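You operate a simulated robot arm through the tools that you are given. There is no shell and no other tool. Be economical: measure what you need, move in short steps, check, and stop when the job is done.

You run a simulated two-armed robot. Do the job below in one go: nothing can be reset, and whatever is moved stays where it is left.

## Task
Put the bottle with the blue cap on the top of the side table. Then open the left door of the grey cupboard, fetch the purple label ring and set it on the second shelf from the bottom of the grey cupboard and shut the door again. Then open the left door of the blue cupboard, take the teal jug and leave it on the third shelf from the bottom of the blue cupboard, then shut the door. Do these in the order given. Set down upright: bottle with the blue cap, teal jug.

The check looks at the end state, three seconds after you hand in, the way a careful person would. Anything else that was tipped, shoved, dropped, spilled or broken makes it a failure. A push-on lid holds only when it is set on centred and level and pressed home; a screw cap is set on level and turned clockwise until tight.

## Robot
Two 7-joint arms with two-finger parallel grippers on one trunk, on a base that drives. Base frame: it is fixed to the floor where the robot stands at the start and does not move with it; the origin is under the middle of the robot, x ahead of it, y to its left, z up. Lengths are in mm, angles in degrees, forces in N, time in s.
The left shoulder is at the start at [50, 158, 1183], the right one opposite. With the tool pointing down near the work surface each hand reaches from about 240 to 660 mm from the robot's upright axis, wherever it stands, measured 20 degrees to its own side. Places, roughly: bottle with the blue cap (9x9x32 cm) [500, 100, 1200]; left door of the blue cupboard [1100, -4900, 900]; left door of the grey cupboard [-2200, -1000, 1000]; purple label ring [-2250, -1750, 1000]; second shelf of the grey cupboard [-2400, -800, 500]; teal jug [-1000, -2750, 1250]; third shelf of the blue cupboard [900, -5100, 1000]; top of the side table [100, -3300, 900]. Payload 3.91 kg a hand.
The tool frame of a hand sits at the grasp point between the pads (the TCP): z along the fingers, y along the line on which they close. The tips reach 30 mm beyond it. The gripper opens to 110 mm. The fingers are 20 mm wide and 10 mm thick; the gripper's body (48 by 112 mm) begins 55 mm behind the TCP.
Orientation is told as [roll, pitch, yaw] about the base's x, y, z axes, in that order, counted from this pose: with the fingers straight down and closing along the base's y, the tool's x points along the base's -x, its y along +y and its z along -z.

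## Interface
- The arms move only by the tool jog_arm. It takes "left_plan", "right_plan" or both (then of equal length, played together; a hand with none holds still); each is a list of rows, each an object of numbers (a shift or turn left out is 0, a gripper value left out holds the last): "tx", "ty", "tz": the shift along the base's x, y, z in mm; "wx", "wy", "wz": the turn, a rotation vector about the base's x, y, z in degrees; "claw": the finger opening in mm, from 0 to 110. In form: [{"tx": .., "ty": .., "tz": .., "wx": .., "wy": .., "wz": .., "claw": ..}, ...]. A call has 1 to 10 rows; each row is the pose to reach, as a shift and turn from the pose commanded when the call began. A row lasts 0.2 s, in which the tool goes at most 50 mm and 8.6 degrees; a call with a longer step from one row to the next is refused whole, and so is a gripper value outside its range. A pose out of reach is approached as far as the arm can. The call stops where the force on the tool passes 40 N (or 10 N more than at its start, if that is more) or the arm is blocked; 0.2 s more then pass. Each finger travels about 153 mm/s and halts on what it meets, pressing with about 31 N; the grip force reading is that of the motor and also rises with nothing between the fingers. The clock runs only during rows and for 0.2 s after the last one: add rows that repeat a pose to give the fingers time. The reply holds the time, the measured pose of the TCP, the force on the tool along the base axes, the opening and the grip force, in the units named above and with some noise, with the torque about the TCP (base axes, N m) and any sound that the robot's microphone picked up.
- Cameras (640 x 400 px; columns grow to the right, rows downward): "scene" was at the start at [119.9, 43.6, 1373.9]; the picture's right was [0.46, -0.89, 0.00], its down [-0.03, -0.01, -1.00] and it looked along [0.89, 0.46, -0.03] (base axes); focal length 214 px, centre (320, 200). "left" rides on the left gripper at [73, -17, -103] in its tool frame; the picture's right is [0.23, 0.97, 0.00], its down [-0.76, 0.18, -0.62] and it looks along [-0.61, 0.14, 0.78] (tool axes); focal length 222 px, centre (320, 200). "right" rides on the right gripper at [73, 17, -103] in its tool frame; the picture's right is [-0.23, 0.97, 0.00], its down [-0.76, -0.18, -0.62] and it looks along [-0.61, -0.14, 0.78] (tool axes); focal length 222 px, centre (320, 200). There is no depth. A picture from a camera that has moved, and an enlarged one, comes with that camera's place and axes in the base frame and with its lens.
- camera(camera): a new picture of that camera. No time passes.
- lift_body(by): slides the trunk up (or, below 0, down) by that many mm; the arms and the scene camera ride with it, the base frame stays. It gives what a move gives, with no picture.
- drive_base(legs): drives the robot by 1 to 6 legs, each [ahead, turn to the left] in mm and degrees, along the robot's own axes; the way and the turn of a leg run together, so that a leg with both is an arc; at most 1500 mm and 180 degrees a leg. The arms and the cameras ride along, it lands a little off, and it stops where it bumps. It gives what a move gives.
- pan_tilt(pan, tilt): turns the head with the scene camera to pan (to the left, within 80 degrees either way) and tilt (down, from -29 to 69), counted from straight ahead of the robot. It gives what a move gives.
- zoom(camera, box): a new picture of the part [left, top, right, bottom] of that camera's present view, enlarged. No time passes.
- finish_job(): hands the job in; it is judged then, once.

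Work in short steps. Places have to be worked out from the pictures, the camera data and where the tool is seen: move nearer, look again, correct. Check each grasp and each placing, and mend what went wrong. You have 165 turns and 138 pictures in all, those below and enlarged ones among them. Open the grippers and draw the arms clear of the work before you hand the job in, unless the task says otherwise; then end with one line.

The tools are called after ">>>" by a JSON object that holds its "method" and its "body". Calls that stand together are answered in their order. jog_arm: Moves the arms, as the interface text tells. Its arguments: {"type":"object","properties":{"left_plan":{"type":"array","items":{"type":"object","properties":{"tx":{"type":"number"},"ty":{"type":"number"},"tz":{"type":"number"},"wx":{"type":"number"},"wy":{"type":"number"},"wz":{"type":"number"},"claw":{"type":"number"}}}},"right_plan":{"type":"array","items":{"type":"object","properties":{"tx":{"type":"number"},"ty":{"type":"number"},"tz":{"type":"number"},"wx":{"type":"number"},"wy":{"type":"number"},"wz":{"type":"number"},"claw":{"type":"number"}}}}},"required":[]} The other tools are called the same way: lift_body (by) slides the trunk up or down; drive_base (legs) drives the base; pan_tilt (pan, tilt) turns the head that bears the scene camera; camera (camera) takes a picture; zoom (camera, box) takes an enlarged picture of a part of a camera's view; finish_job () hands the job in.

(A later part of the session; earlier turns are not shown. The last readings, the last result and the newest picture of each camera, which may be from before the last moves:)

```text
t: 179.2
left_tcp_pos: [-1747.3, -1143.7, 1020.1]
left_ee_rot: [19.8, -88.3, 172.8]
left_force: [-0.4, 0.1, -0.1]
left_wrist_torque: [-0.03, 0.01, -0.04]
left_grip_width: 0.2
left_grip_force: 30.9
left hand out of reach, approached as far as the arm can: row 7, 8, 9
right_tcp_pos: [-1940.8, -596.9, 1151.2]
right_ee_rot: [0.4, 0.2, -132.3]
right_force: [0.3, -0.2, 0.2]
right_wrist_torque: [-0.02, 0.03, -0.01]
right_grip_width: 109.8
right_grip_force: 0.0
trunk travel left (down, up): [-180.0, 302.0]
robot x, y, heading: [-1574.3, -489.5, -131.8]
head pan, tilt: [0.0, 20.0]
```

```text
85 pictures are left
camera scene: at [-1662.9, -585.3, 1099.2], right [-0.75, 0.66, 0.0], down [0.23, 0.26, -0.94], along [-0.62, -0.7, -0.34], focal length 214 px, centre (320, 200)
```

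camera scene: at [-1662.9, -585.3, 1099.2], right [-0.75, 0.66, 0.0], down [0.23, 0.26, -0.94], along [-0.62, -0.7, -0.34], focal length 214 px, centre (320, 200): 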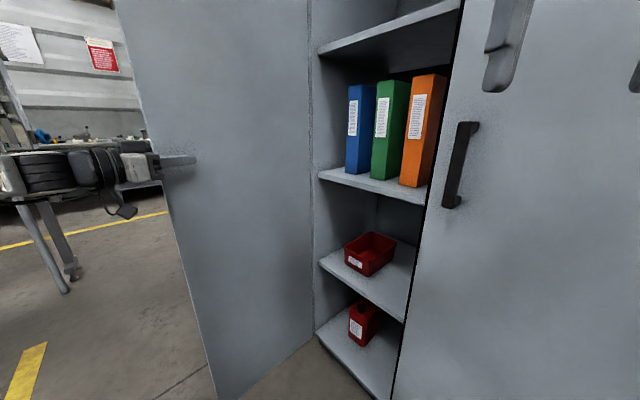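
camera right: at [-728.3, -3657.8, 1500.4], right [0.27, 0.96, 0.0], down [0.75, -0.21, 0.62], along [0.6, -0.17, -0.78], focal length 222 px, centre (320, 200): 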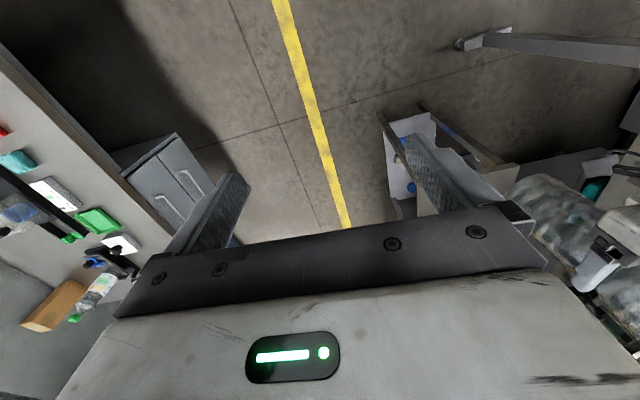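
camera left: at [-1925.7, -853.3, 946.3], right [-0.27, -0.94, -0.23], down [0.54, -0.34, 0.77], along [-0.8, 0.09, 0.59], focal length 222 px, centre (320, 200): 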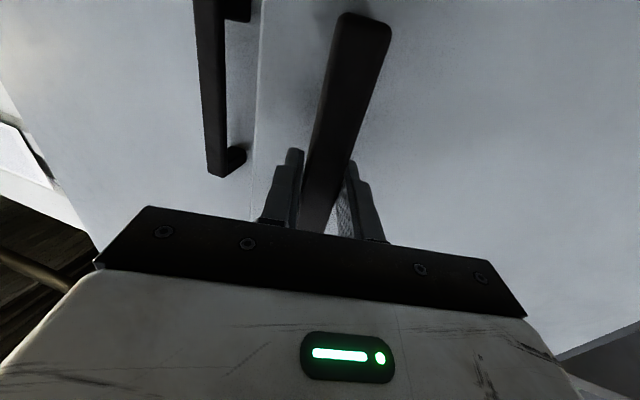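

The door is about 75° open, enough for the right arm to place through. The second shelf is at z≈520 with a red bin at its back left. I retract the left hand and drive around the door to the rack for the ring.

>>> {"method": "jog_arm", "body": {"left_plan": [{"tx": 25, "ty": 30}, {"tx": 50, "ty": 60, "wz": 5}, {"tx": 60, "ty": 100, "wz": 10}]}}

>>> {"method": "drive_base", "body": {"legs": [[-450, 0], [0, 50], [1056, 0], [0, -34], [836, 0], [0, -94]]}}

>>> {"method": "pan_tilt", "body": {"pan": 10, "tilt": 15}}

>>> {"method": "camera", "body": {"camera": "scene"}}

```text
t: 180.0
left_tcp_pos: [-1686.0, -1045.8, 1020.6]
left_ee_rot: [18.9, -88.5, -176.2]
left_force: [0.2, 0.0, -0.4]
left_wrist_torque: [-0.02, 0.02, 0.03]
left_grip_width: 0.0
left_grip_force: 30.6
left hand out of reach, approached as far as the arm can: row 2
right_tcp_pos: [-1937.4, -596.4, 1151.9]
right_ee_rot: [0.3, 0.0, -132.2]
right_force: [0.3, 0.1, -0.6]
right_wrist_torque: [0.0, 0.0, 0.02]
right_grip_width: 110.1
right_grip_force: 0.0
trunk travel left (down, up): [-180.0, 302.0]
robot x, y, heading: [-1575.5, -488.2, -131.9]
head pan, tilt: [0.0, 20.0]
```

```text
t: 199.8
left_tcp_pos: [-1984.5, -2001.6, 1020.3]
left_ee_rot: [19.8, -88.5, 107.4]
left_force: [0.4, 0.1, -0.2]
left_wrist_torque: [-0.02, 0.0, 0.02]
left_grip_width: 0.0
left_grip_force: 31.2
right_tcp_pos: [-1614.7, -1642.9, 1151.1]
right_ee_rot: [0.3, 0.2, 152.6]
right_force: [-0.2, 0.5, 0.0]
right_wrist_torque: [0.0, -0.01, 0.02]
right_grip_width: 110.2
right_grip_force: 0.1
trunk travel left (down, up): [-180.0, 302.0]
robot x, y, heading: [-1414.7, -1973.1, 153.3]
head pan, tilt: [0.0, 20.0]
```

```text
t: 200.5
left_tcp_pos: [-1985.3, -2001.4, 1020.3]
left_ee_rot: [19.9, -88.4, 107.4]
left_force: [0.3, -0.4, 0.0]
left_wrist_torque: [-0.04, 0.01, -0.02]
left_grip_width: 0.2
left_grip_force: 31.2
right_tcp_pos: [-1613.6, -1643.4, 1151.5]
right_ee_rot: [0.3, 0.2, 152.4]
right_force: [0.1, -0.1, -0.9]
right_wrist_torque: [0.03, -0.01, 0.03]
right_grip_width: 110.0
right_grip_force: 0.0
trunk travel left (down, up): [-180.0, 302.0]
robot x, y, heading: [-1418.2, -1966.8, 153.2]
head pan, tilt: [10.0, 15.0]
```

```text
84 pictures are left
camera scene: at [-1541.8, -1921.9, 1107.3], right [0.29, 0.96, 0.0], down [0.25, -0.08, -0.97], along [-0.92, 0.28, -0.26], focal length 214 px, centre (320, 200)
```

scene: 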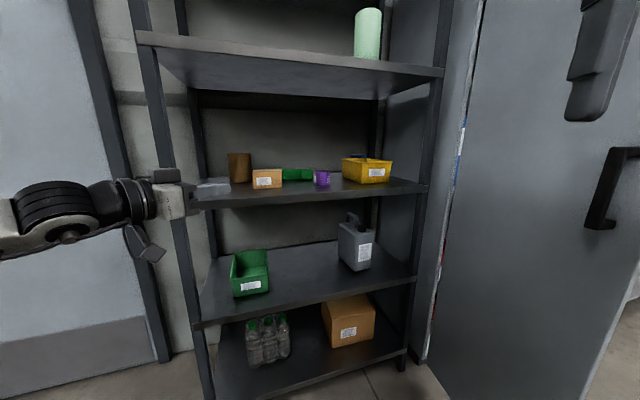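

The purple ring stands on the shelf at about (322, 178), next to the orange and yellow boxes. I zoom in and pull the left hand away from the rack.

>>> {"method": "zoom", "body": {"camera": "scene", "box": [230, 130, 410, 220]}}

>>> {"method": "jog_arm", "body": {"left_plan": [{"tx": 45, "ty": -5, "wz": 6}, {"tx": 90, "ty": -15, "wz": 12}, {"tx": 120, "ty": -25, "wz": 18}]}}

```text
3.56 times, centred on (320, 175) of scene
camera zoom: at [-1541.8, -1921.9, 1107.3], right [0.29, 0.96, 0.0], down [0.25, -0.08, -0.97], along [-0.92, 0.28, -0.26], focal length 763 px, centre (320, 289)
```

zoom: 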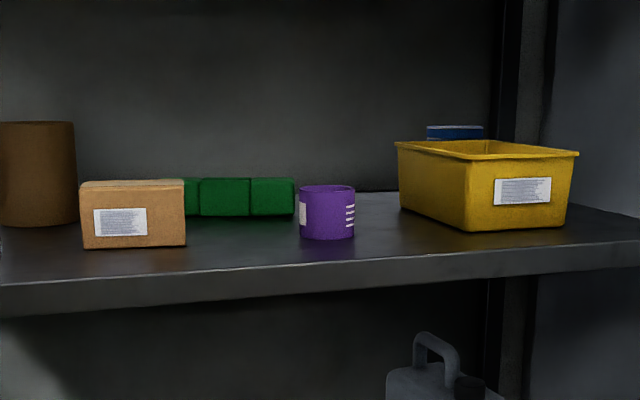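

```text
t: 201.3
left_tcp_pos: [-1904.0, -2023.6, 1047.4]
left_ee_rot: [17.2, -88.4, 128.2]
left_force: [0.2, -0.1, -0.1]
left_wrist_torque: [0.01, 0.0, -0.02]
left_grip_width: 0.0
left_grip_force: 31.5
left hand out of reach, approached as far as the arm can: row 2, 3
right_tcp_pos: [-1614.9, -1643.8, 1151.0]
right_ee_rot: [0.3, 0.2, 152.5]
right_force: [0.1, 0.6, 0.3]
right_wrist_torque: [-0.01, 0.0, 0.02]
right_grip_width: 110.0
right_grip_force: 0.0
trunk travel left (down, up): [-180.0, 302.0]
robot x, y, heading: [-1418.6, -1968.2, 153.1]
head pan, tilt: [10.0, 15.0]
```

The ring is a tube about 55 mm wide and 48 mm tall near (-2230, -1705), on a shelf at z≈963. I'll grasp it with the right hand tilted 45° down, so the wrist camera clears the shelf edge. First I fold the left hand down and tilt the right one.

>>> {"method": "jog_arm", "body": {"left_plan": [{"tx": 15, "ty": -4, "tz": 6, "wx": -4.85, "wy": -6.97}, {"tx": 30, "ty": -8, "tz": 12, "wx": -9.7, "wy": -13.9}, {"tx": 45, "ty": -12, "tz": 19, "wx": -14.5, "wy": -20.9}, {"tx": 60, "ty": -16, "tz": 25, "wx": -19.4, "wy": -27.9}, {"tx": 75, "ty": -20, "tz": 31, "wx": -24.2, "wy": -34.8}, {"tx": 90, "ty": -24, "tz": 38, "wx": -29.1, "wy": -41.8}, {"tx": 105, "ty": -28, "tz": 44, "wx": -33.9, "wy": -48.8}, {"tx": 120, "ty": -32, "tz": 50, "wx": -38.8, "wy": -55.8}, {"tx": 135, "ty": -36, "tz": 57, "wx": -43.6, "wy": -62.7}, {"tx": 147, "ty": -40, "tz": 63, "wx": -48.5, "wy": -69.7}], "right_plan": [{"wx": 2.3, "wy": 4.5}, {"wx": 4.5, "wy": 8.9}, {"wx": 6.8, "wy": 13.4}, {"wx": 9.1, "wy": 17.8}, {"wx": 11.4, "wy": 22.3}, {"wx": 13.6, "wy": 26.7}, {"wx": 15.9, "wy": 31.2}, {"wx": 18.2, "wy": 35.6}, {"wx": 20.4, "wy": 40.0}, {"wx": 20.4, "wy": 40.0, "claw": 85}]}}

>>> {"method": "camera", "body": {"camera": "scene"}}

>>> {"method": "camera", "body": {"camera": "right"}}

```text
t: 203.5
left_tcp_pos: [-1759.5, -2058.2, 1106.9]
left_ee_rot: [0.0, -3.6, 144.6]
left_force: [-1.0, -0.3, -0.1]
left_wrist_torque: [-0.02, -0.03, -0.04]
left_grip_width: 0.1
left_grip_force: 31.4
left hand out of reach, approached as far as the arm can: row 10
right_tcp_pos: [-1614.6, -1642.5, 1151.2]
right_ee_rot: [0.9, -44.8, 152.2]
right_force: [0.2, -0.7, 0.3]
right_wrist_torque: [0.03, -0.01, 0.01]
right_grip_width: 85.2
right_grip_force: 0.1
trunk travel left (down, up): [-180.0, 302.0]
robot x, y, heading: [-1417.0, -1974.7, 153.2]
head pan, tilt: [10.0, 15.0]
```

```text
82 pictures are left
camera scene: at [-1541.9, -1921.7, 1107.3], right [0.29, 0.96, 0.0], down [0.25, -0.08, -0.97], along [-0.92, 0.28, -0.26], focal length 214 px, centre (320, 200)
```

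scene: 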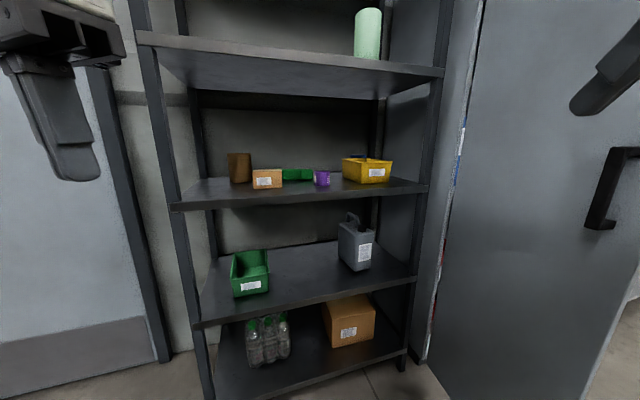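

```text
81 pictures are left
camera right: at [-1513.0, -1715.0, 1173.7], right [-0.59, -0.79, 0.17], down [0.0, 0.21, 0.98], along [-0.81, 0.57, -0.13], focal length 222 px, centre (320, 200)
```

right: 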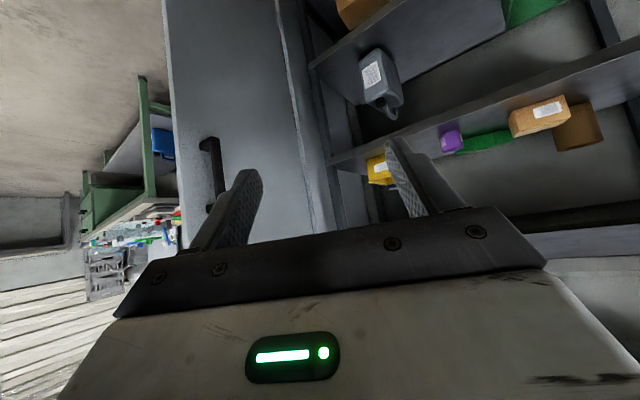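

Triangulated again, the ring is near (-2290, -1688). I move closer, to about (-1650, -1975) with heading 165°.

>>> {"method": "drive_base", "body": {"legs": [[0, 27], [230, 0], [0, -15]]}}

>>> {"method": "camera", "body": {"camera": "scene"}}

>>> {"method": "camera", "body": {"camera": "right"}}

```text
t: 207.5
left_tcp_pos: [-1963.0, -2123.5, 1106.3]
left_ee_rot: [0.1, -3.7, 156.0]
left_force: [0.5, 0.0, -0.3]
left_wrist_torque: [-0.02, 0.02, 0.01]
left_grip_width: 0.0
left_grip_force: 30.5
right_tcp_pos: [-1905.5, -1687.7, 1150.1]
right_ee_rot: [0.9, -44.7, 163.7]
right_force: [0.0, 0.3, -0.1]
right_wrist_torque: [0.02, -0.02, 0.02]
right_grip_width: 85.0
right_grip_force: 0.1
trunk travel left (down, up): [-180.0, 302.0]
robot x, y, heading: [-1643.0, -1966.4, 164.8]
head pan, tilt: [10.0, 15.0]
```

```text
80 pictures are left
camera scene: at [-1777.9, -1946.2, 1107.4], right [0.09, 1.0, 0.0], down [0.26, -0.02, -0.97], along [-0.96, 0.09, -0.26], focal length 214 px, centre (320, 200)
```

scene: 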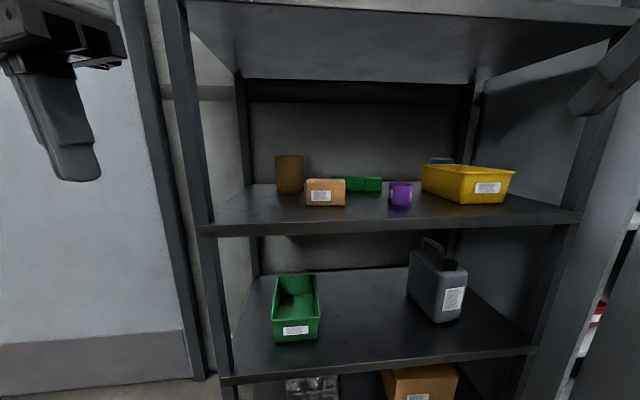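

```text
79 pictures are left
camera right: at [-1791.2, -1737.8, 1173.9], right [-0.42, -0.89, 0.17], down [-0.05, 0.21, 0.98], along [-0.91, 0.4, -0.13], focal length 222 px, centre (320, 200)
```

right: 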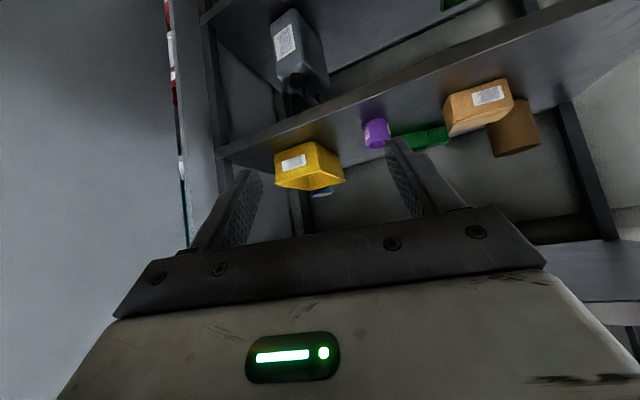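

Two consistent fixes put the ring at (-2315, -1679, 973) on a shelf at z≈948, with its front edge at x≈-2145. I advance 80 mm and bring the right hand down in front of the shelf.

>>> {"method": "drive_base", "body": {"legs": [[80, 0]]}}

>>> {"method": "jog_arm", "body": {"right_plan": [{"tx": -25, "ty": -2, "tz": -40}, {"tx": -50, "ty": -5, "tz": -80}, {"tx": -75, "ty": -10, "tz": -115}, {"tx": -100, "ty": -17, "tz": -140}, {"tx": -110, "ty": -20, "tz": -145}]}}

>>> {"method": "camera", "body": {"camera": "right"}}

>>> {"method": "camera", "body": {"camera": "scene"}}

```text
t: 208.5
left_tcp_pos: [-2039.3, -2102.3, 1107.1]
left_ee_rot: [0.2, -3.6, 156.1]
left_force: [0.0, -0.9, 0.1]
left_wrist_torque: [-0.01, 0.0, -0.01]
left_grip_width: 0.0
left_grip_force: 31.3
right_tcp_pos: [-1979.8, -1666.8, 1151.4]
right_ee_rot: [0.9, -44.7, 163.8]
right_force: [0.4, 0.4, -0.8]
right_wrist_torque: [0.0, 0.0, -0.03]
right_grip_width: 85.2
right_grip_force: 0.0
trunk travel left (down, up): [-180.0, 302.0]
robot x, y, heading: [-1720.8, -1947.9, 164.8]
head pan, tilt: [10.0, 15.0]
```

```text
t: 209.7
left_tcp_pos: [-2039.7, -2103.0, 1107.3]
left_ee_rot: [0.2, -3.5, 156.1]
left_force: [0.0, 0.4, 0.2]
left_wrist_torque: [0.02, -0.02, 0.01]
left_grip_width: 0.0
left_grip_force: 30.8
right_tcp_pos: [-2090.8, -1688.5, 1004.6]
right_ee_rot: [0.9, -44.8, 163.7]
right_force: [0.5, 0.1, -0.8]
right_wrist_torque: [0.03, 0.0, -0.01]
right_grip_width: 85.1
right_grip_force: 0.1
trunk travel left (down, up): [-180.0, 302.0]
robot x, y, heading: [-1720.9, -1945.8, 164.7]
head pan, tilt: [10.0, 15.0]
```

```text
78 pictures are left
camera right: at [-1977.3, -1738.7, 1027.9], right [-0.42, -0.89, 0.17], down [-0.05, 0.21, 0.98], along [-0.91, 0.4, -0.13], focal length 222 px, centre (320, 200)
```

right: 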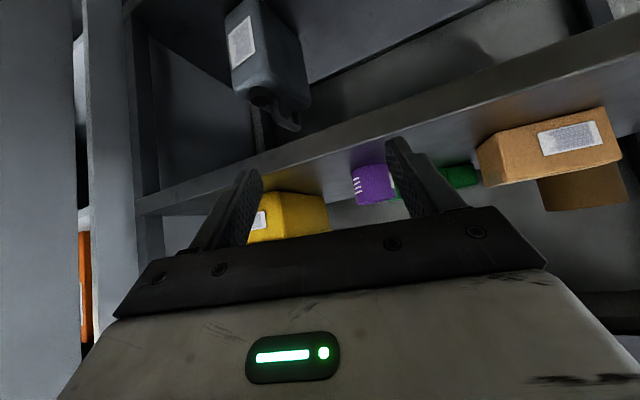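

```text
77 pictures are left
camera scene: at [-1853.3, -1925.6, 1107.3], right [0.09, 1.0, 0.0], down [0.26, -0.02, -0.97], along [-0.96, 0.09, -0.26], focal length 214 px, centre (320, 200)
```

scene: 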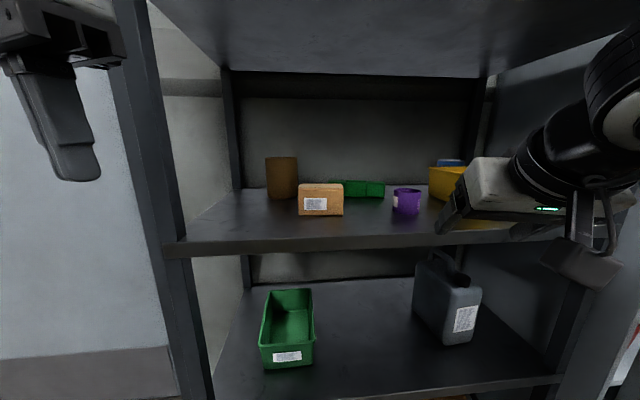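

The fix is confirmed. I enter offset so the ring passes between the fingers, then advance, lower and close.

>>> {"method": "jog_arm", "body": {"right_plan": [{"tx": -35, "ty": -15}, {"tx": -75, "ty": -22}, {"tx": -115, "ty": -22, "tz": -5}, {"tx": -150, "ty": -12, "tz": -12}, {"tx": -185, "ty": -2, "tz": -18}, {"tx": -221, "ty": 8, "tz": -20}, {"tx": -221, "ty": 8, "tz": -20}]}}

>>> {"method": "camera", "body": {"camera": "right"}}

>>> {"method": "zoom", "body": {"camera": "scene", "box": [320, 130, 520, 280]}}

```text
t: 211.3
left_tcp_pos: [-2038.5, -2102.8, 1106.7]
left_ee_rot: [0.1, -3.5, 156.1]
left_force: [0.0, 0.0, -0.1]
left_wrist_torque: [-0.02, 0.02, -0.01]
left_grip_width: 0.1
left_grip_force: 30.7
right_tcp_pos: [-2311.9, -1682.2, 989.1]
right_ee_rot: [0.8, -44.7, 163.8]
right_force: [-0.2, 0.0, -0.5]
right_wrist_torque: [0.02, 0.02, 0.02]
right_grip_width: 84.9
right_grip_force: 0.1
trunk travel left (down, up): [-180.0, 302.0]
robot x, y, heading: [-1718.7, -1946.3, 164.6]
head pan, tilt: [10.0, 15.0]
```

```text
76 pictures are left
camera right: at [-2197.1, -1731.9, 1011.9], right [-0.42, -0.89, 0.17], down [-0.05, 0.21, 0.98], along [-0.91, 0.4, -0.13], focal length 222 px, centre (320, 200)
```

right: 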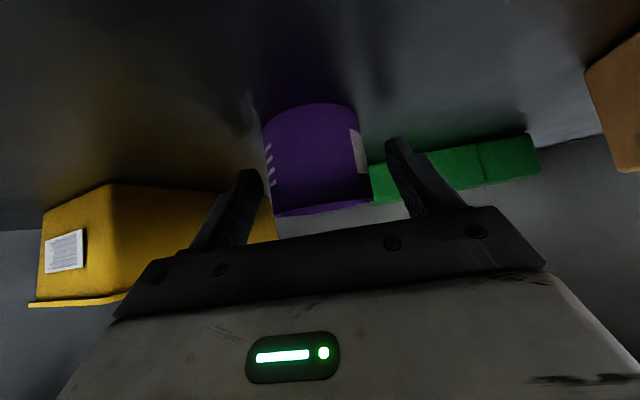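

```text
2.67 times, centred on (420, 205) of scene
camera zoom: at [-1853.3, -1925.7, 1107.3], right [0.09, 1.0, 0.0], down [0.26, -0.02, -0.97], along [-0.96, 0.09, -0.26], focal length 572 px, centre (53, 187)
```

zoom: 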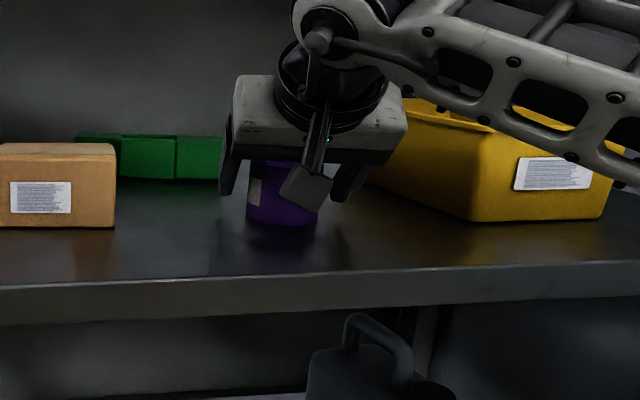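

The ring is centred between the fingers. I lower 7 mm and close.

>>> {"method": "jog_arm", "body": {"right_plan": [{"tz": -4}, {"tz": -7}, {"tz": -7, "claw": 60}, {"tz": -7, "claw": 40}, {"tz": -7, "claw": 40}, {"tz": -7, "claw": 40}]}}

>>> {"method": "camera", "body": {"camera": "right"}}

```text
t: 212.7
left_tcp_pos: [-2038.1, -2102.9, 1107.2]
left_ee_rot: [0.0, -3.6, 156.1]
left_force: [-0.5, -0.5, 0.4]
left_wrist_torque: [-0.03, 0.01, -0.02]
left_grip_width: 0.1
left_grip_force: 31.2
right_tcp_pos: [-2311.3, -1680.3, 980.9]
right_ee_rot: [0.9, -44.8, 163.7]
right_force: [-0.4, -0.3, -0.3]
right_wrist_torque: [0.01, -0.01, 0.01]
right_grip_width: 60.2
right_grip_force: 31.0
trunk travel left (down, up): [-180.0, 302.0]
robot x, y, heading: [-1718.4, -1950.5, 164.4]
head pan, tilt: [10.0, 15.0]
```

```text
74 pictures are left
camera right: at [-2197.0, -1730.2, 1003.8], right [-0.42, -0.89, 0.17], down [-0.05, 0.21, 0.98], along [-0.91, 0.4, -0.13], focal length 222 px, centre (320, 200)
```

right: 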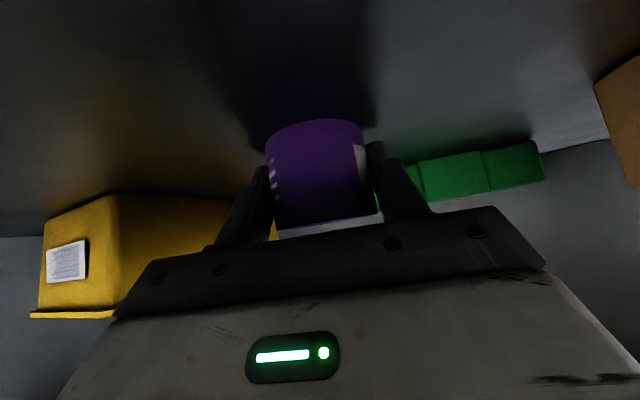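

The ring is held (60 mm). I lift and withdraw it from the rack.

>>> {"method": "jog_arm", "body": {"right_plan": [{"tz": 20}, {"tz": 55}, {"tx": 40, "ty": -10, "tz": 60}, {"tx": 85, "ty": -20, "tz": 60}, {"tx": 130, "ty": -25, "tz": 65}, {"tx": 175, "ty": -25, "tz": 80}, {"tx": 220, "ty": -15, "tz": 100}, {"tx": 260, "ty": 0, "tz": 120}, {"tx": 300, "ty": 10, "tz": 135}]}}

>>> {"method": "camera", "body": {"camera": "right"}}

>>> {"method": "camera", "body": {"camera": "scene"}}

```text
refused: row 7 steps farther than a row can; nothing moved
```

```text
73 pictures are left
camera right: at [-2197.0, -1730.2, 1003.8], right [-0.42, -0.89, 0.17], down [-0.05, 0.21, 0.98], along [-0.91, 0.4, -0.13], focal length 222 px, centre (320, 200)
```

right: 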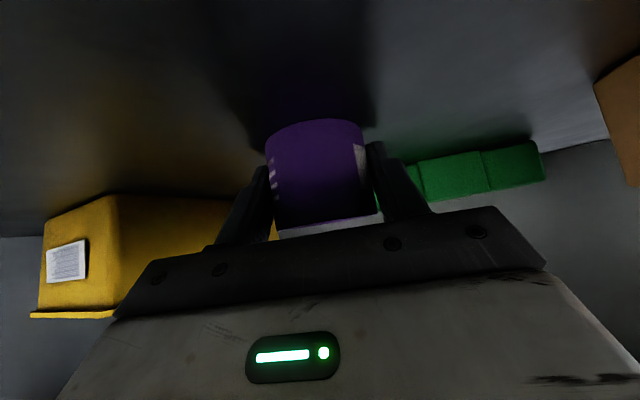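

```text
72 pictures are left
camera scene: at [-1853.2, -1925.7, 1107.4], right [0.09, 1.0, 0.0], down [0.26, -0.02, -0.97], along [-0.96, 0.09, -0.26], focal length 214 px, centre (320, 200)
```

scene: 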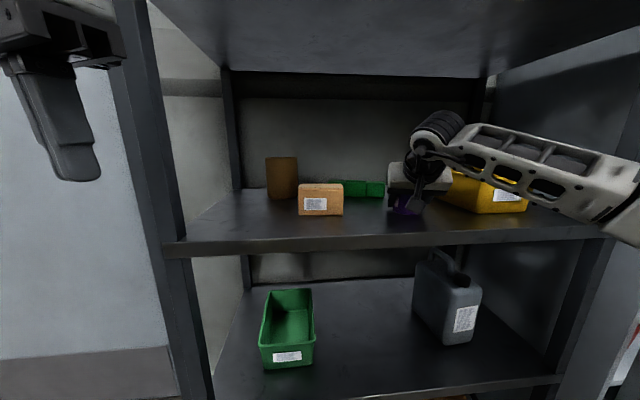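

One row was too long, so I resend the move with shorter steps.

>>> {"method": "jog_arm", "body": {"right_plan": [{"tz": 20}, {"tz": 55}, {"tx": 40, "ty": -10, "tz": 60}, {"tx": 80, "ty": -18, "tz": 62}, {"tx": 120, "ty": -22, "tz": 66}, {"tx": 160, "ty": -22, "tz": 76}, {"tx": 200, "ty": -15, "tz": 90}, {"tx": 238, "ty": -5, "tz": 105}, {"tx": 276, "ty": 5, "tz": 120}, {"tx": 305, "ty": 10, "tz": 135}]}}

>>> {"method": "camera", "body": {"camera": "scene"}}

```text
t: 214.9
left_tcp_pos: [-2039.9, -2103.1, 1107.5]
left_ee_rot: [0.1, -3.8, 156.1]
left_force: [1.0, 0.0, -0.4]
left_wrist_torque: [-0.01, -0.01, 0.05]
left_grip_width: 0.1
left_grip_force: 31.1
right_tcp_pos: [-2002.6, -1669.5, 1114.2]
right_ee_rot: [0.8, -44.6, 163.8]
right_force: [-0.1, 0.6, -0.4]
right_wrist_torque: [0.01, -0.02, -0.03]
right_grip_width: 60.3
right_grip_force: 30.8
trunk travel left (down, up): [-180.0, 302.0]
robot x, y, heading: [-1721.5, -1947.7, 164.8]
head pan, tilt: [10.0, 15.0]
```

```text
71 pictures are left
camera scene: at [-1853.1, -1925.6, 1107.4], right [0.09, 1.0, 0.0], down [0.26, -0.02, -0.97], along [-0.96, 0.09, -0.26], focal length 214 px, centre (320, 200)
```

scene: 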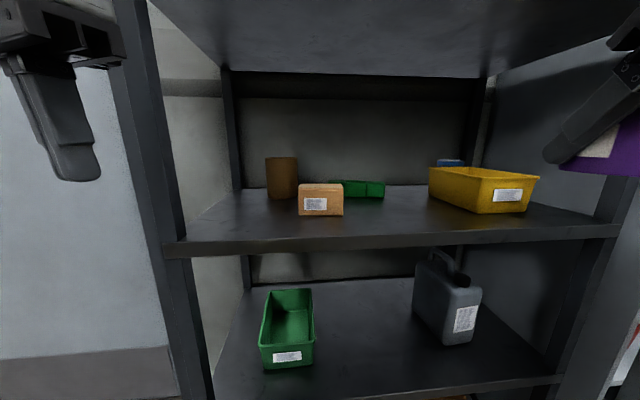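

The ring is in hand and the rack is undisturbed. I tuck the left hand in front of the body and drive around the open door to the cupboard front.

>>> {"method": "jog_arm", "body": {"left_plan": [{"tx": 20, "ty": 35}, {"tx": 20, "ty": 75}, {"tx": 15, "ty": 115}, {"tx": 10, "ty": 155}]}}

>>> {"method": "drive_base", "body": {"legs": [[-300, 0], [0, -95.2], [1093, 0], [0, 20.4], [350, 0], [0, 100]]}}

>>> {"method": "pan_tilt", "body": {"pan": 0, "tilt": 20}}

>>> {"method": "camera", "body": {"camera": "scene"}}

```text
t: 215.9
left_tcp_pos: [-2029.1, -1948.7, 1105.7]
left_ee_rot: [0.0, -3.6, 156.1]
left_force: [0.3, 0.9, -0.2]
left_wrist_torque: [0.01, -0.01, 0.01]
left_grip_width: 0.2
left_grip_force: 31.1
right_tcp_pos: [-2003.9, -1669.4, 1114.2]
right_ee_rot: [0.8, -44.6, 163.6]
right_force: [-1.2, 0.0, 0.6]
right_wrist_torque: [-0.02, -0.01, -0.02]
right_grip_width: 59.8
right_grip_force: 30.6
trunk travel left (down, up): [-180.0, 302.0]
robot x, y, heading: [-1718.7, -1949.5, 164.7]
head pan, tilt: [10.0, 15.0]
```

```text
t: 234.2
left_tcp_pos: [-1349.7, -809.4, 1105.9]
left_ee_rot: [0.1, -3.6, -178.9]
left_force: [0.6, 0.7, -1.0]
left_wrist_torque: [-0.01, -0.04, -0.02]
left_grip_width: 0.0
left_grip_force: 31.2
right_tcp_pos: [-1445.3, -545.7, 1114.6]
right_ee_rot: [0.9, -44.7, -171.4]
right_force: [-0.1, 0.8, 0.6]
right_wrist_torque: [-0.03, 0.01, -0.01]
right_grip_width: 59.6
right_grip_force: 30.8
trunk travel left (down, up): [-180.0, 302.0]
robot x, y, heading: [-1071.3, -678.8, -170.6]
head pan, tilt: [10.0, 15.0]
```

```text
t: 234.9
left_tcp_pos: [-1349.9, -808.1, 1106.1]
left_ee_rot: [0.1, -3.6, -179.1]
left_force: [0.2, -0.1, 0.5]
left_wrist_torque: [0.01, 0.02, 0.01]
left_grip_width: 0.0
left_grip_force: 30.9
right_tcp_pos: [-1444.0, -546.4, 1114.6]
right_ee_rot: [0.8, -44.7, -171.4]
right_force: [0.6, 0.1, 0.4]
right_wrist_torque: [-0.01, -0.03, -0.04]
right_grip_width: 59.3
right_grip_force: 30.5
trunk travel left (down, up): [-180.0, 302.0]
robot x, y, heading: [-1073.0, -678.8, -170.4]
head pan, tilt: [0.0, 20.0]
```

```text
70 pictures are left
camera scene: at [-1203.4, -698.1, 1099.2], right [-0.17, 0.99, 0.0], down [0.34, 0.06, -0.94], along [-0.93, -0.16, -0.34], focal length 214 px, centre (320, 200)
```

scene: 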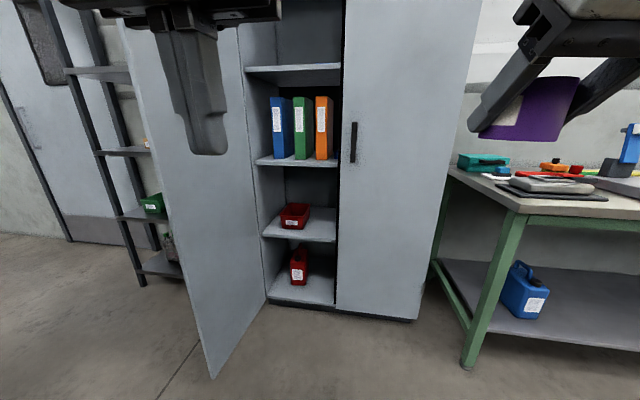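

The door is now close to 90° open. The second shelf is at z≈510, the red bin's front right corner is near (-2300, -968), and the space to its right is free. My target is (-2245, -885). I drive in and lower the trunk.

>>> {"method": "drive_base", "body": {"legs": [[0, -1], [530, 0], [0, 11.4]]}}

>>> {"method": "lift_body", "body": {"by": -180}}

>>> {"method": "pan_tilt", "body": {"pan": 5, "tilt": 30}}

>>> {"method": "camera", "body": {"camera": "scene"}}

```text
t: 239.1
left_tcp_pos: [-1840.7, -938.9, 1104.3]
left_ee_rot: [0.1, -3.6, -167.7]
left_force: [0.7, 0.0, -0.5]
left_wrist_torque: [0.02, 0.04, 0.01]
left_grip_width: 0.0
left_grip_force: 31.4
right_tcp_pos: [-1985.2, -699.3, 1114.5]
right_ee_rot: [0.8, -44.7, -160.2]
right_force: [0.3, -0.4, -0.6]
right_wrist_torque: [0.01, -0.06, 0.01]
right_grip_width: 59.1
right_grip_force: 31.1
trunk travel left (down, up): [-180.0, 302.0]
robot x, y, heading: [-1592.6, -754.3, -159.5]
head pan, tilt: [0.0, 20.0]
```

```text
t: 241.1
left_tcp_pos: [-1841.6, -939.2, 925.7]
left_ee_rot: [0.1, -3.8, -167.9]
left_force: [0.1, 0.7, 0.5]
left_wrist_torque: [-0.01, -0.02, -0.02]
left_grip_width: 0.1
left_grip_force: 30.6
right_tcp_pos: [-1985.4, -698.9, 933.5]
right_ee_rot: [0.9, -44.6, -160.2]
right_force: [0.7, -0.8, 0.0]
right_wrist_torque: [-0.02, 0.04, 0.0]
right_grip_width: 59.4
right_grip_force: 30.8
trunk travel left (down, up): [0.0, 482.0]
robot x, y, heading: [-1591.6, -756.6, -159.2]
head pan, tilt: [0.0, 20.0]
```

```text
t: 241.8
left_tcp_pos: [-1840.7, -940.4, 924.7]
left_ee_rot: [0.2, -3.6, -167.8]
left_force: [-2.8, -5.6, -3.5]
left_wrist_torque: [0.44, 0.12, -0.41]
left_grip_width: 0.1
left_grip_force: 31.0
right_tcp_pos: [-1985.3, -699.2, 933.9]
right_ee_rot: [0.9, -44.7, -160.2]
right_force: [-0.9, 0.5, -0.3]
right_wrist_torque: [0.0, -0.01, 0.01]
right_grip_width: 59.4
right_grip_force: 31.3
trunk travel left (down, up): [0.0, 482.0]
robot x, y, heading: [-1592.2, -757.6, -159.6]
head pan, tilt: [5.0, 30.0]
```

```text
69 pictures are left
camera scene: at [-1713.6, -808.5, 904.9], right [-0.43, 0.9, 0.0], down [0.44, 0.21, -0.88], along [-0.79, -0.37, -0.48], focal length 214 px, centre (320, 200)
```

scene: 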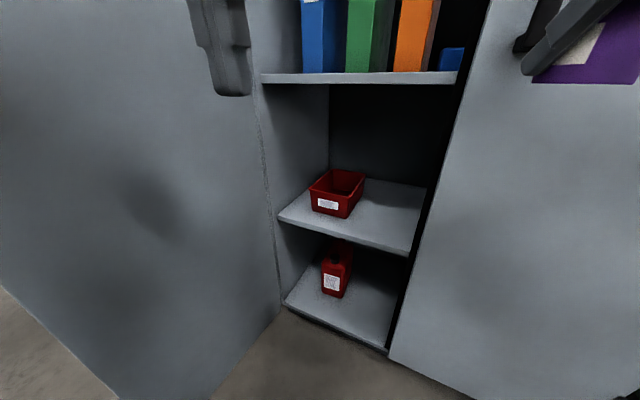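

Shelf 2 is confirmed at z≈510 with its front at x≈-2187; the bin's right face is y≈-985. I bring the ring down in front of the shelf.

>>> {"method": "jog_arm", "body": {"right_plan": [{"tx": -10, "ty": -10, "tz": -45}, {"tx": -20, "ty": -25, "tz": -88}, {"tx": -30, "ty": -40, "tz": -131}, {"tx": -40, "ty": -55, "tz": -174}, {"tx": -50, "ty": -70, "tz": -215}, {"tx": -60, "ty": -85, "tz": -256}, {"tx": -72, "ty": -97, "tz": -295}, {"tx": -85, "ty": -110, "tz": -325}, {"tx": -100, "ty": -120, "tz": -340}]}}

>>> {"method": "camera", "body": {"camera": "scene"}}

>>> {"method": "camera", "body": {"camera": "right"}}

```text
t: 243.8
left_tcp_pos: [-1840.7, -939.7, 925.3]
left_ee_rot: [0.1, -3.6, -167.6]
left_force: [-5.9, -7.6, -1.9]
left_wrist_torque: [0.73, -0.33, -0.48]
left_grip_width: 0.0
left_grip_force: 31.5
right_tcp_pos: [-2086.3, -819.2, 594.1]
right_ee_rot: [0.9, -44.8, -160.2]
right_force: [-0.3, 0.4, -0.5]
right_wrist_torque: [0.04, 0.05, -0.01]
right_grip_width: 59.4
right_grip_force: 30.4
trunk travel left (down, up): [0.0, 482.0]
robot x, y, heading: [-1593.1, -758.2, -159.4]
head pan, tilt: [5.0, 30.0]
```

```text
68 pictures are left
camera scene: at [-1713.5, -808.6, 905.1], right [-0.43, 0.9, 0.0], down [0.43, 0.21, -0.88], along [-0.79, -0.38, -0.48], focal length 214 px, centre (320, 200)
```

scene: 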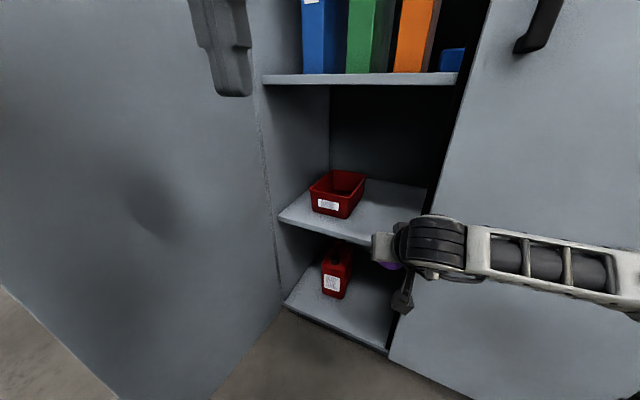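

```text
67 pictures are left
camera right: at [-1965.7, -792.3, 617.0], right [0.19, -0.97, 0.17], down [-0.16, 0.14, 0.98], along [-0.97, -0.21, -0.13], focal length 222 px, centre (320, 200)
```

right: 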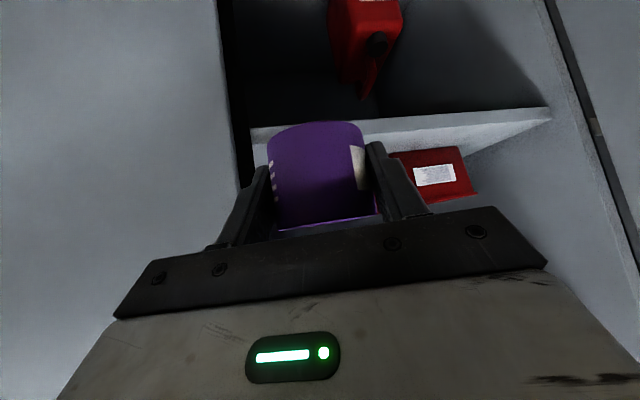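

The ring is lined up just right of the red bin. I move it in over the shelf and lower until contact.

>>> {"method": "jog_arm", "body": {"right_plan": [{"tx": -40, "ty": -16, "tz": -5}, {"tx": -80, "ty": -32, "tz": -10}, {"tx": -120, "ty": -48, "tz": -15}, {"tx": -164, "ty": -63, "tz": -18}, {"tx": -164, "ty": -63, "tz": -28}, {"tx": -164, "ty": -63, "tz": -36}, {"tx": -164, "ty": -63, "tz": -42}, {"tx": -164, "ty": -63, "tz": -46}]}}

>>> {"method": "camera", "body": {"camera": "right"}}

>>> {"method": "zoom", "body": {"camera": "scene", "box": [270, 130, 470, 280]}}

```text
t: 245.6
left_tcp_pos: [-1841.0, -939.2, 926.0]
left_ee_rot: [0.1, -3.7, -167.8]
left_force: [-4.3, -5.0, -5.2]
left_wrist_torque: [0.32, 0.06, -0.27]
left_grip_width: 0.0
left_grip_force: 31.0
right_tcp_pos: [-2250.8, -883.5, 551.6]
right_ee_rot: [0.9, -45.1, -160.1]
right_force: [3.0, -0.1, 9.9]
right_wrist_torque: [0.25, 0.0, -0.09]
right_grip_width: 59.5
right_grip_force: 30.8
trunk travel left (down, up): [0.0, 482.0]
robot x, y, heading: [-1596.1, -754.4, -159.5]
head pan, tilt: [5.0, 30.0]
```

```text
66 pictures are left
camera right: at [-2129.5, -856.3, 573.1], right [0.19, -0.97, 0.17], down [-0.16, 0.14, 0.98], along [-0.97, -0.21, -0.13], focal length 222 px, centre (320, 200)
```

right: 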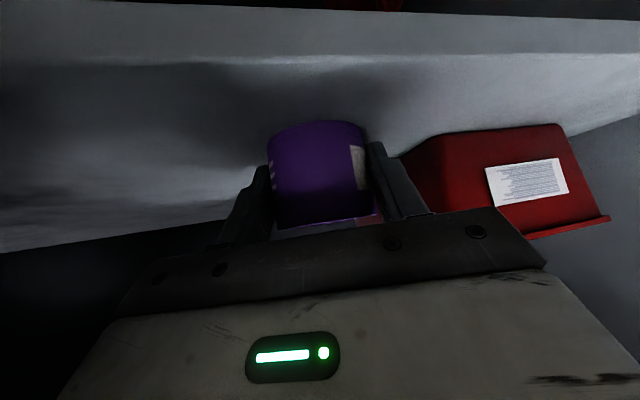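

```text
2.67 times, centred on (370, 205) of scene
camera zoom: at [-1712.7, -808.6, 905.5], right [-0.43, 0.9, 0.0], down [0.43, 0.21, -0.88], along [-0.79, -0.38, -0.48], focal length 572 px, centre (187, 187)
```

zoom: 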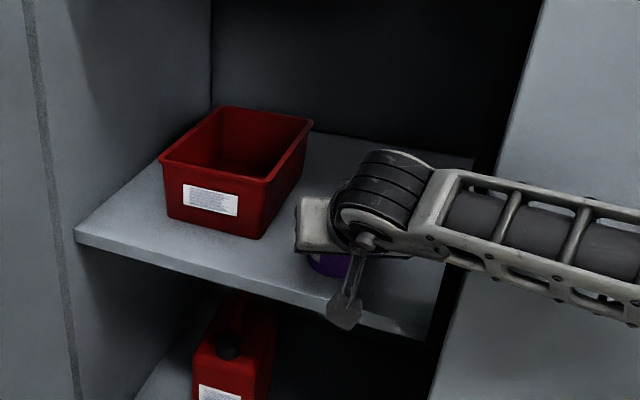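

There is contact (10 N upward), so the ring is on the shelf. I open and back out along the approach line.

>>> {"method": "jog_arm", "body": {"right_plan": [{"claw": 75}, {"claw": 88}, {"claw": 88}, {"tz": 5}, {"tx": 30, "ty": 11, "tz": 12}, {"tx": 65, "ty": 23, "tz": 25}, {"tx": 105, "ty": 38, "tz": 35}, {"tx": 145, "ty": 52, "tz": 45}, {"tx": 185, "ty": 68, "tz": 55}]}}

>>> {"method": "camera", "body": {"camera": "right"}}

>>> {"method": "camera", "body": {"camera": "scene"}}

```text
t: 247.6
left_tcp_pos: [-1841.0, -939.0, 925.8]
left_ee_rot: [0.2, -3.6, -167.8]
left_force: [-4.3, -4.9, -3.7]
left_wrist_torque: [0.32, -0.05, -0.25]
left_grip_width: 0.0
left_grip_force: 31.1
right_tcp_pos: [-2064.9, -813.1, 601.0]
right_ee_rot: [0.9, -44.7, -160.1]
right_force: [-0.2, 0.0, 0.8]
right_wrist_torque: [0.0, -0.01, -0.05]
right_grip_width: 88.1
right_grip_force: 0.1
trunk travel left (down, up): [0.0, 482.0]
robot x, y, heading: [-1593.7, -758.0, -159.4]
head pan, tilt: [5.0, 30.0]
```

```text
64 pictures are left
camera right: at [-1943.4, -786.2, 624.8], right [0.19, -0.97, 0.17], down [-0.16, 0.14, 0.98], along [-0.97, -0.21, -0.13], focal length 222 px, centre (320, 200)
```

right: 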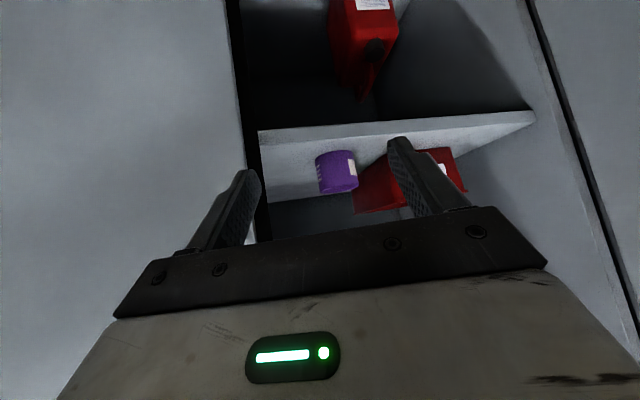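

```text
63 pictures are left
camera scene: at [-1713.5, -808.9, 905.0], right [-0.43, 0.9, 0.0], down [0.43, 0.21, -0.88], along [-0.79, -0.38, -0.48], focal length 214 px, centre (320, 200)
```

scene: 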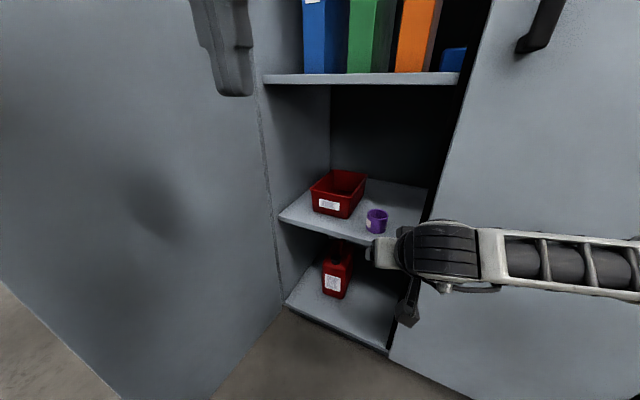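

The ring sits on shelf 2. I raise the right arm, straighten the head, and raise the trunk. Then I reposition in front, so the left hand can sweep the door shut from its outer side.

>>> {"method": "pan_tilt", "body": {"pan": 0, "tilt": 10}}

>>> {"method": "jog_arm", "body": {"right_plan": [{"tx": 10, "ty": 15, "tz": 45}, {"tx": 20, "ty": 30, "tz": 90}, {"tx": 30, "ty": 45, "tz": 133}, {"tx": 40, "ty": 60, "tz": 176}, {"tx": 50, "ty": 75, "tz": 218}, {"tx": 60, "ty": 90, "tz": 260}, {"tx": 70, "ty": 103, "tz": 300}, {"tx": 80, "ty": 114, "tz": 335}]}}

>>> {"method": "lift_body", "body": {"by": 245}}

>>> {"method": "drive_base", "body": {"legs": [[-400, 0], [0, 59.5], [330, 0], [0, -60]]}}

>>> {"method": "pan_tilt", "body": {"pan": 15, "tilt": 20}}

>>> {"method": "camera", "body": {"camera": "scene"}}

```text
t: 248.4
left_tcp_pos: [-1841.4, -938.9, 926.2]
left_ee_rot: [0.1, -3.6, -167.9]
left_force: [0.6, -0.4, 1.0]
left_wrist_torque: [0.01, 0.01, 0.01]
left_grip_width: 0.0
left_grip_force: 30.4
right_tcp_pos: [-2065.5, -813.6, 601.4]
right_ee_rot: [0.8, -44.7, -160.1]
right_force: [0.2, -0.2, 0.8]
right_wrist_torque: [-0.02, -0.01, 0.03]
right_grip_width: 87.8
right_grip_force: 0.0
trunk travel left (down, up): [0.0, 482.0]
robot x, y, heading: [-1592.9, -759.4, -159.4]
head pan, tilt: [0.0, 10.0]
```

```text
t: 250.2
left_tcp_pos: [-1841.1, -939.6, 925.6]
left_ee_rot: [0.1, -3.5, -167.9]
left_force: [0.7, -0.6, -1.0]
left_wrist_torque: [-0.01, 0.01, 0.01]
left_grip_width: 0.0
left_grip_force: 30.8
right_tcp_pos: [-1982.6, -698.2, 937.0]
right_ee_rot: [0.9, -44.7, -160.2]
right_force: [-1.4, -0.3, 0.7]
right_wrist_torque: [-0.04, -0.01, 0.03]
right_grip_width: 87.8
right_grip_force: 0.1
trunk travel left (down, up): [0.0, 482.0]
robot x, y, heading: [-1593.2, -758.2, -159.4]
head pan, tilt: [0.0, 10.0]
```

```text
t: 252.8
left_tcp_pos: [-1841.1, -939.4, 1169.9]
left_ee_rot: [0.1, -3.5, -167.8]
left_force: [-0.6, -0.2, 0.2]
left_wrist_torque: [0.0, 0.01, -0.04]
left_grip_width: 0.0
left_grip_force: 30.8
right_tcp_pos: [-1983.1, -698.9, 1182.7]
right_ee_rot: [0.9, -44.7, -160.2]
right_force: [0.1, 0.6, 0.1]
right_wrist_torque: [0.01, -0.01, 0.01]
right_grip_width: 88.1
right_grip_force: 0.1
trunk travel left (down, up): [-245.0, 237.0]
robot x, y, heading: [-1592.6, -756.5, -159.5]
head pan, tilt: [0.0, 10.0]
```

```text
t: 262.3
left_tcp_pos: [-1546.1, -1118.0, 1169.7]
left_ee_rot: [0.1, -3.5, -170.8]
left_force: [0.3, -0.6, 0.6]
left_wrist_torque: [0.0, 0.0, -0.02]
left_grip_width: 0.1
left_grip_force: 31.3
right_tcp_pos: [-1672.9, -869.2, 1181.7]
right_ee_rot: [0.9, -44.6, -163.0]
right_force: [0.3, 0.0, 0.1]
right_wrist_torque: [0.0, -0.02, -0.02]
right_grip_width: 87.6
right_grip_force: 0.0
trunk travel left (down, up): [-245.0, 237.0]
robot x, y, heading: [-1288.4, -950.1, -162.3]
head pan, tilt: [0.0, 10.0]
```

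```text
t: 263.1
left_tcp_pos: [-1545.2, -1117.0, 1171.5]
left_ee_rot: [0.1, -3.7, -170.8]
left_force: [-0.4, -0.8, 0.9]
left_wrist_torque: [0.0, -0.02, -0.02]
left_grip_width: 0.0
left_grip_force: 31.2
right_tcp_pos: [-1672.9, -870.4, 1181.8]
right_ee_rot: [0.9, -44.7, -163.0]
right_force: [-1.4, -0.5, 0.3]
right_wrist_torque: [-0.03, -0.02, 0.0]
right_grip_width: 88.0
right_grip_force: 0.0
trunk travel left (down, up): [-245.0, 237.0]
robot x, y, heading: [-1288.4, -950.2, -162.5]
head pan, tilt: [15.0, 20.0]
```

```text
62 pictures are left
camera scene: at [-1404.6, -1008.8, 1164.3], right [-0.54, 0.84, 0.0], down [0.29, 0.18, -0.94], along [-0.79, -0.51, -0.34], focal length 214 px, centre (320, 200)
```

scene: 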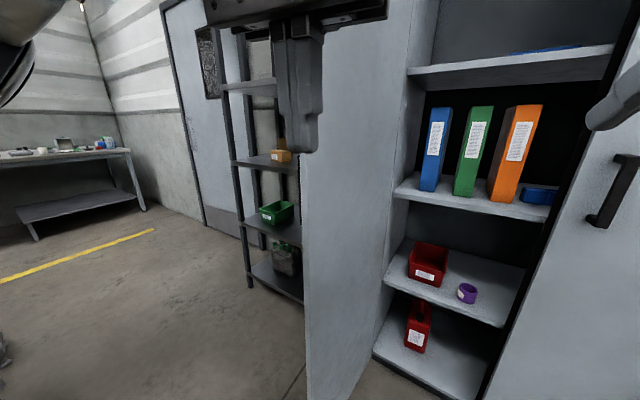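

The door edge is at about (-1697, -1230), θ≈92°. I raise the trunk and lower the left hand relative to it for more reach, while moving it out to the door's outer side.

>>> {"method": "lift_body", "body": {"by": 235}}

>>> {"method": "jog_arm", "body": {"left_plan": [{"ty": -25, "tz": -40}, {"ty": -50, "tz": -80}, {"ty": -80, "tz": -115}, {"ty": -115, "tz": -145}, {"tx": -10, "ty": -150, "tz": -175}, {"tx": -20, "ty": -180, "tz": -205}, {"tx": -30, "ty": -205, "tz": -230}, {"tx": -65, "ty": -210, "tz": -230}, {"tx": -105, "ty": -210, "tz": -230}, {"tx": -145, "ty": -210, "tz": -230}]}}

>>> {"method": "camera", "body": {"camera": "scene"}}

```text
t: 265.5
left_tcp_pos: [-1544.5, -1118.5, 1405.5]
left_ee_rot: [0.1, -3.5, -170.8]
left_force: [0.5, -1.0, -0.7]
left_wrist_torque: [-0.01, 0.02, -0.01]
left_grip_width: 0.0
left_grip_force: 31.4
right_tcp_pos: [-1672.7, -869.4, 1418.1]
right_ee_rot: [0.9, -44.7, -163.1]
right_force: [0.1, -0.4, -0.4]
right_wrist_torque: [0.0, -0.01, -0.02]
right_grip_width: 87.9
right_grip_force: 0.0
trunk travel left (down, up): [-480.0, 2.0]
robot x, y, heading: [-1289.7, -950.4, -162.2]
head pan, tilt: [15.0, 20.0]
```

```text
t: 267.7
left_tcp_pos: [-1688.4, -1327.6, 1176.0]
left_ee_rot: [0.2, -3.6, -170.8]
left_force: [0.4, -0.4, -0.7]
left_wrist_torque: [0.0, -0.01, -0.01]
left_grip_width: 0.1
left_grip_force: 30.8
right_tcp_pos: [-1672.9, -871.0, 1417.1]
right_ee_rot: [0.9, -44.6, -163.1]
right_force: [0.7, 0.6, -0.1]
right_wrist_torque: [-0.01, 0.01, 0.02]
right_grip_width: 87.8
right_grip_force: 0.2
trunk travel left (down, up): [-480.0, 2.0]
robot x, y, heading: [-1286.5, -948.2, -162.3]
head pan, tilt: [15.0, 20.0]
```

```text
61 pictures are left
camera scene: at [-1405.4, -1008.4, 1399.1], right [-0.54, 0.84, 0.0], down [0.29, 0.18, -0.94], along [-0.79, -0.51, -0.34], focal length 214 px, centre (320, 200)
```

scene: 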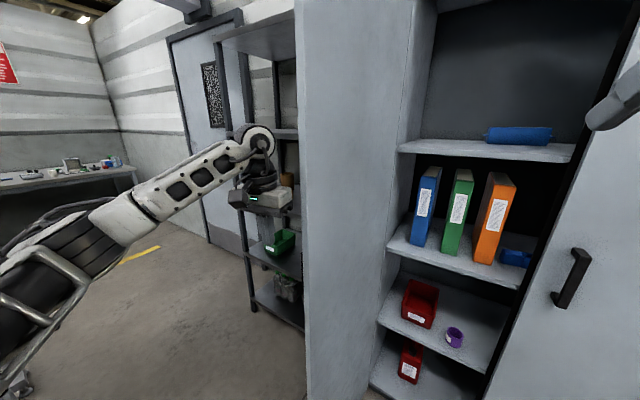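

The hand is outside the door. I move it in beside the outer face and start the slow sweep.

>>> {"method": "jog_arm", "body": {"left_plan": [{"tx": -40}, {"tx": -80}, {"tx": -110, "ty": 5}, {"tx": -110, "ty": 30}, {"tx": -110, "ty": 45}, {"tx": -110, "ty": 58}, {"tx": -110, "ty": 71}, {"tx": -110, "ty": 84}, {"tx": -110, "ty": 97}, {"tx": -110, "ty": 110}]}}

>>> {"method": "jog_arm", "body": {"left_plan": [{"tx": 0, "ty": 13}, {"tx": 0, "ty": 26}, {"tx": -1, "ty": 39}, {"tx": -2, "ty": 52}, {"tx": -4, "ty": 65}, {"tx": -6, "ty": 78}, {"tx": -9, "ty": 91}, {"tx": -12, "ty": 104}, {"tx": -15, "ty": 117}, {"tx": -18, "ty": 130}]}}

>>> {"method": "camera", "body": {"camera": "scene"}}

```text
t: 269.9
left_tcp_pos: [-1800.5, -1216.4, 1175.4]
left_ee_rot: [0.2, -3.7, -170.9]
left_force: [-0.2, 0.1, -1.1]
left_wrist_torque: [0.03, 0.0, 0.0]
left_grip_width: 0.3
left_grip_force: 31.5
right_tcp_pos: [-1673.4, -869.7, 1417.2]
right_ee_rot: [0.9, -44.6, -163.1]
right_force: [0.0, 0.2, -1.2]
right_wrist_torque: [0.02, -0.01, 0.02]
right_grip_width: 88.0
right_grip_force: 0.1
trunk travel left (down, up): [-480.0, 2.0]
robot x, y, heading: [-1290.5, -949.2, -162.2]
head pan, tilt: [15.0, 20.0]
```

```text
t: 272.1
left_tcp_pos: [-1816.6, -1086.2, 1176.8]
left_ee_rot: [0.1, -3.5, -170.8]
left_force: [0.0, 0.5, 0.2]
left_wrist_torque: [0.01, 0.02, -0.01]
left_grip_width: 0.0
left_grip_force: 31.4
right_tcp_pos: [-1673.4, -869.3, 1417.1]
right_ee_rot: [0.8, -44.7, -163.2]
right_force: [-0.3, 0.7, 0.0]
right_wrist_torque: [-0.04, 0.01, 0.01]
right_grip_width: 87.8
right_grip_force: 0.1
trunk travel left (down, up): [-480.0, 2.0]
robot x, y, heading: [-1287.6, -949.8, -162.1]
head pan, tilt: [15.0, 20.0]
```

```text
60 pictures are left
camera scene: at [-1404.7, -1008.4, 1399.2], right [-0.54, 0.84, 0.0], down [0.29, 0.18, -0.94], along [-0.79, -0.51, -0.34], focal length 214 px, centre (320, 200)
```

scene: 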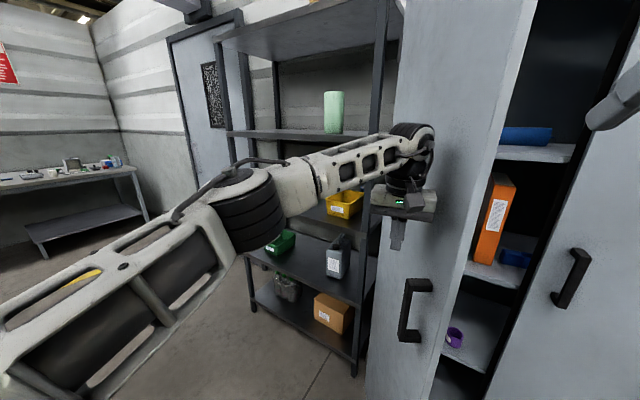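

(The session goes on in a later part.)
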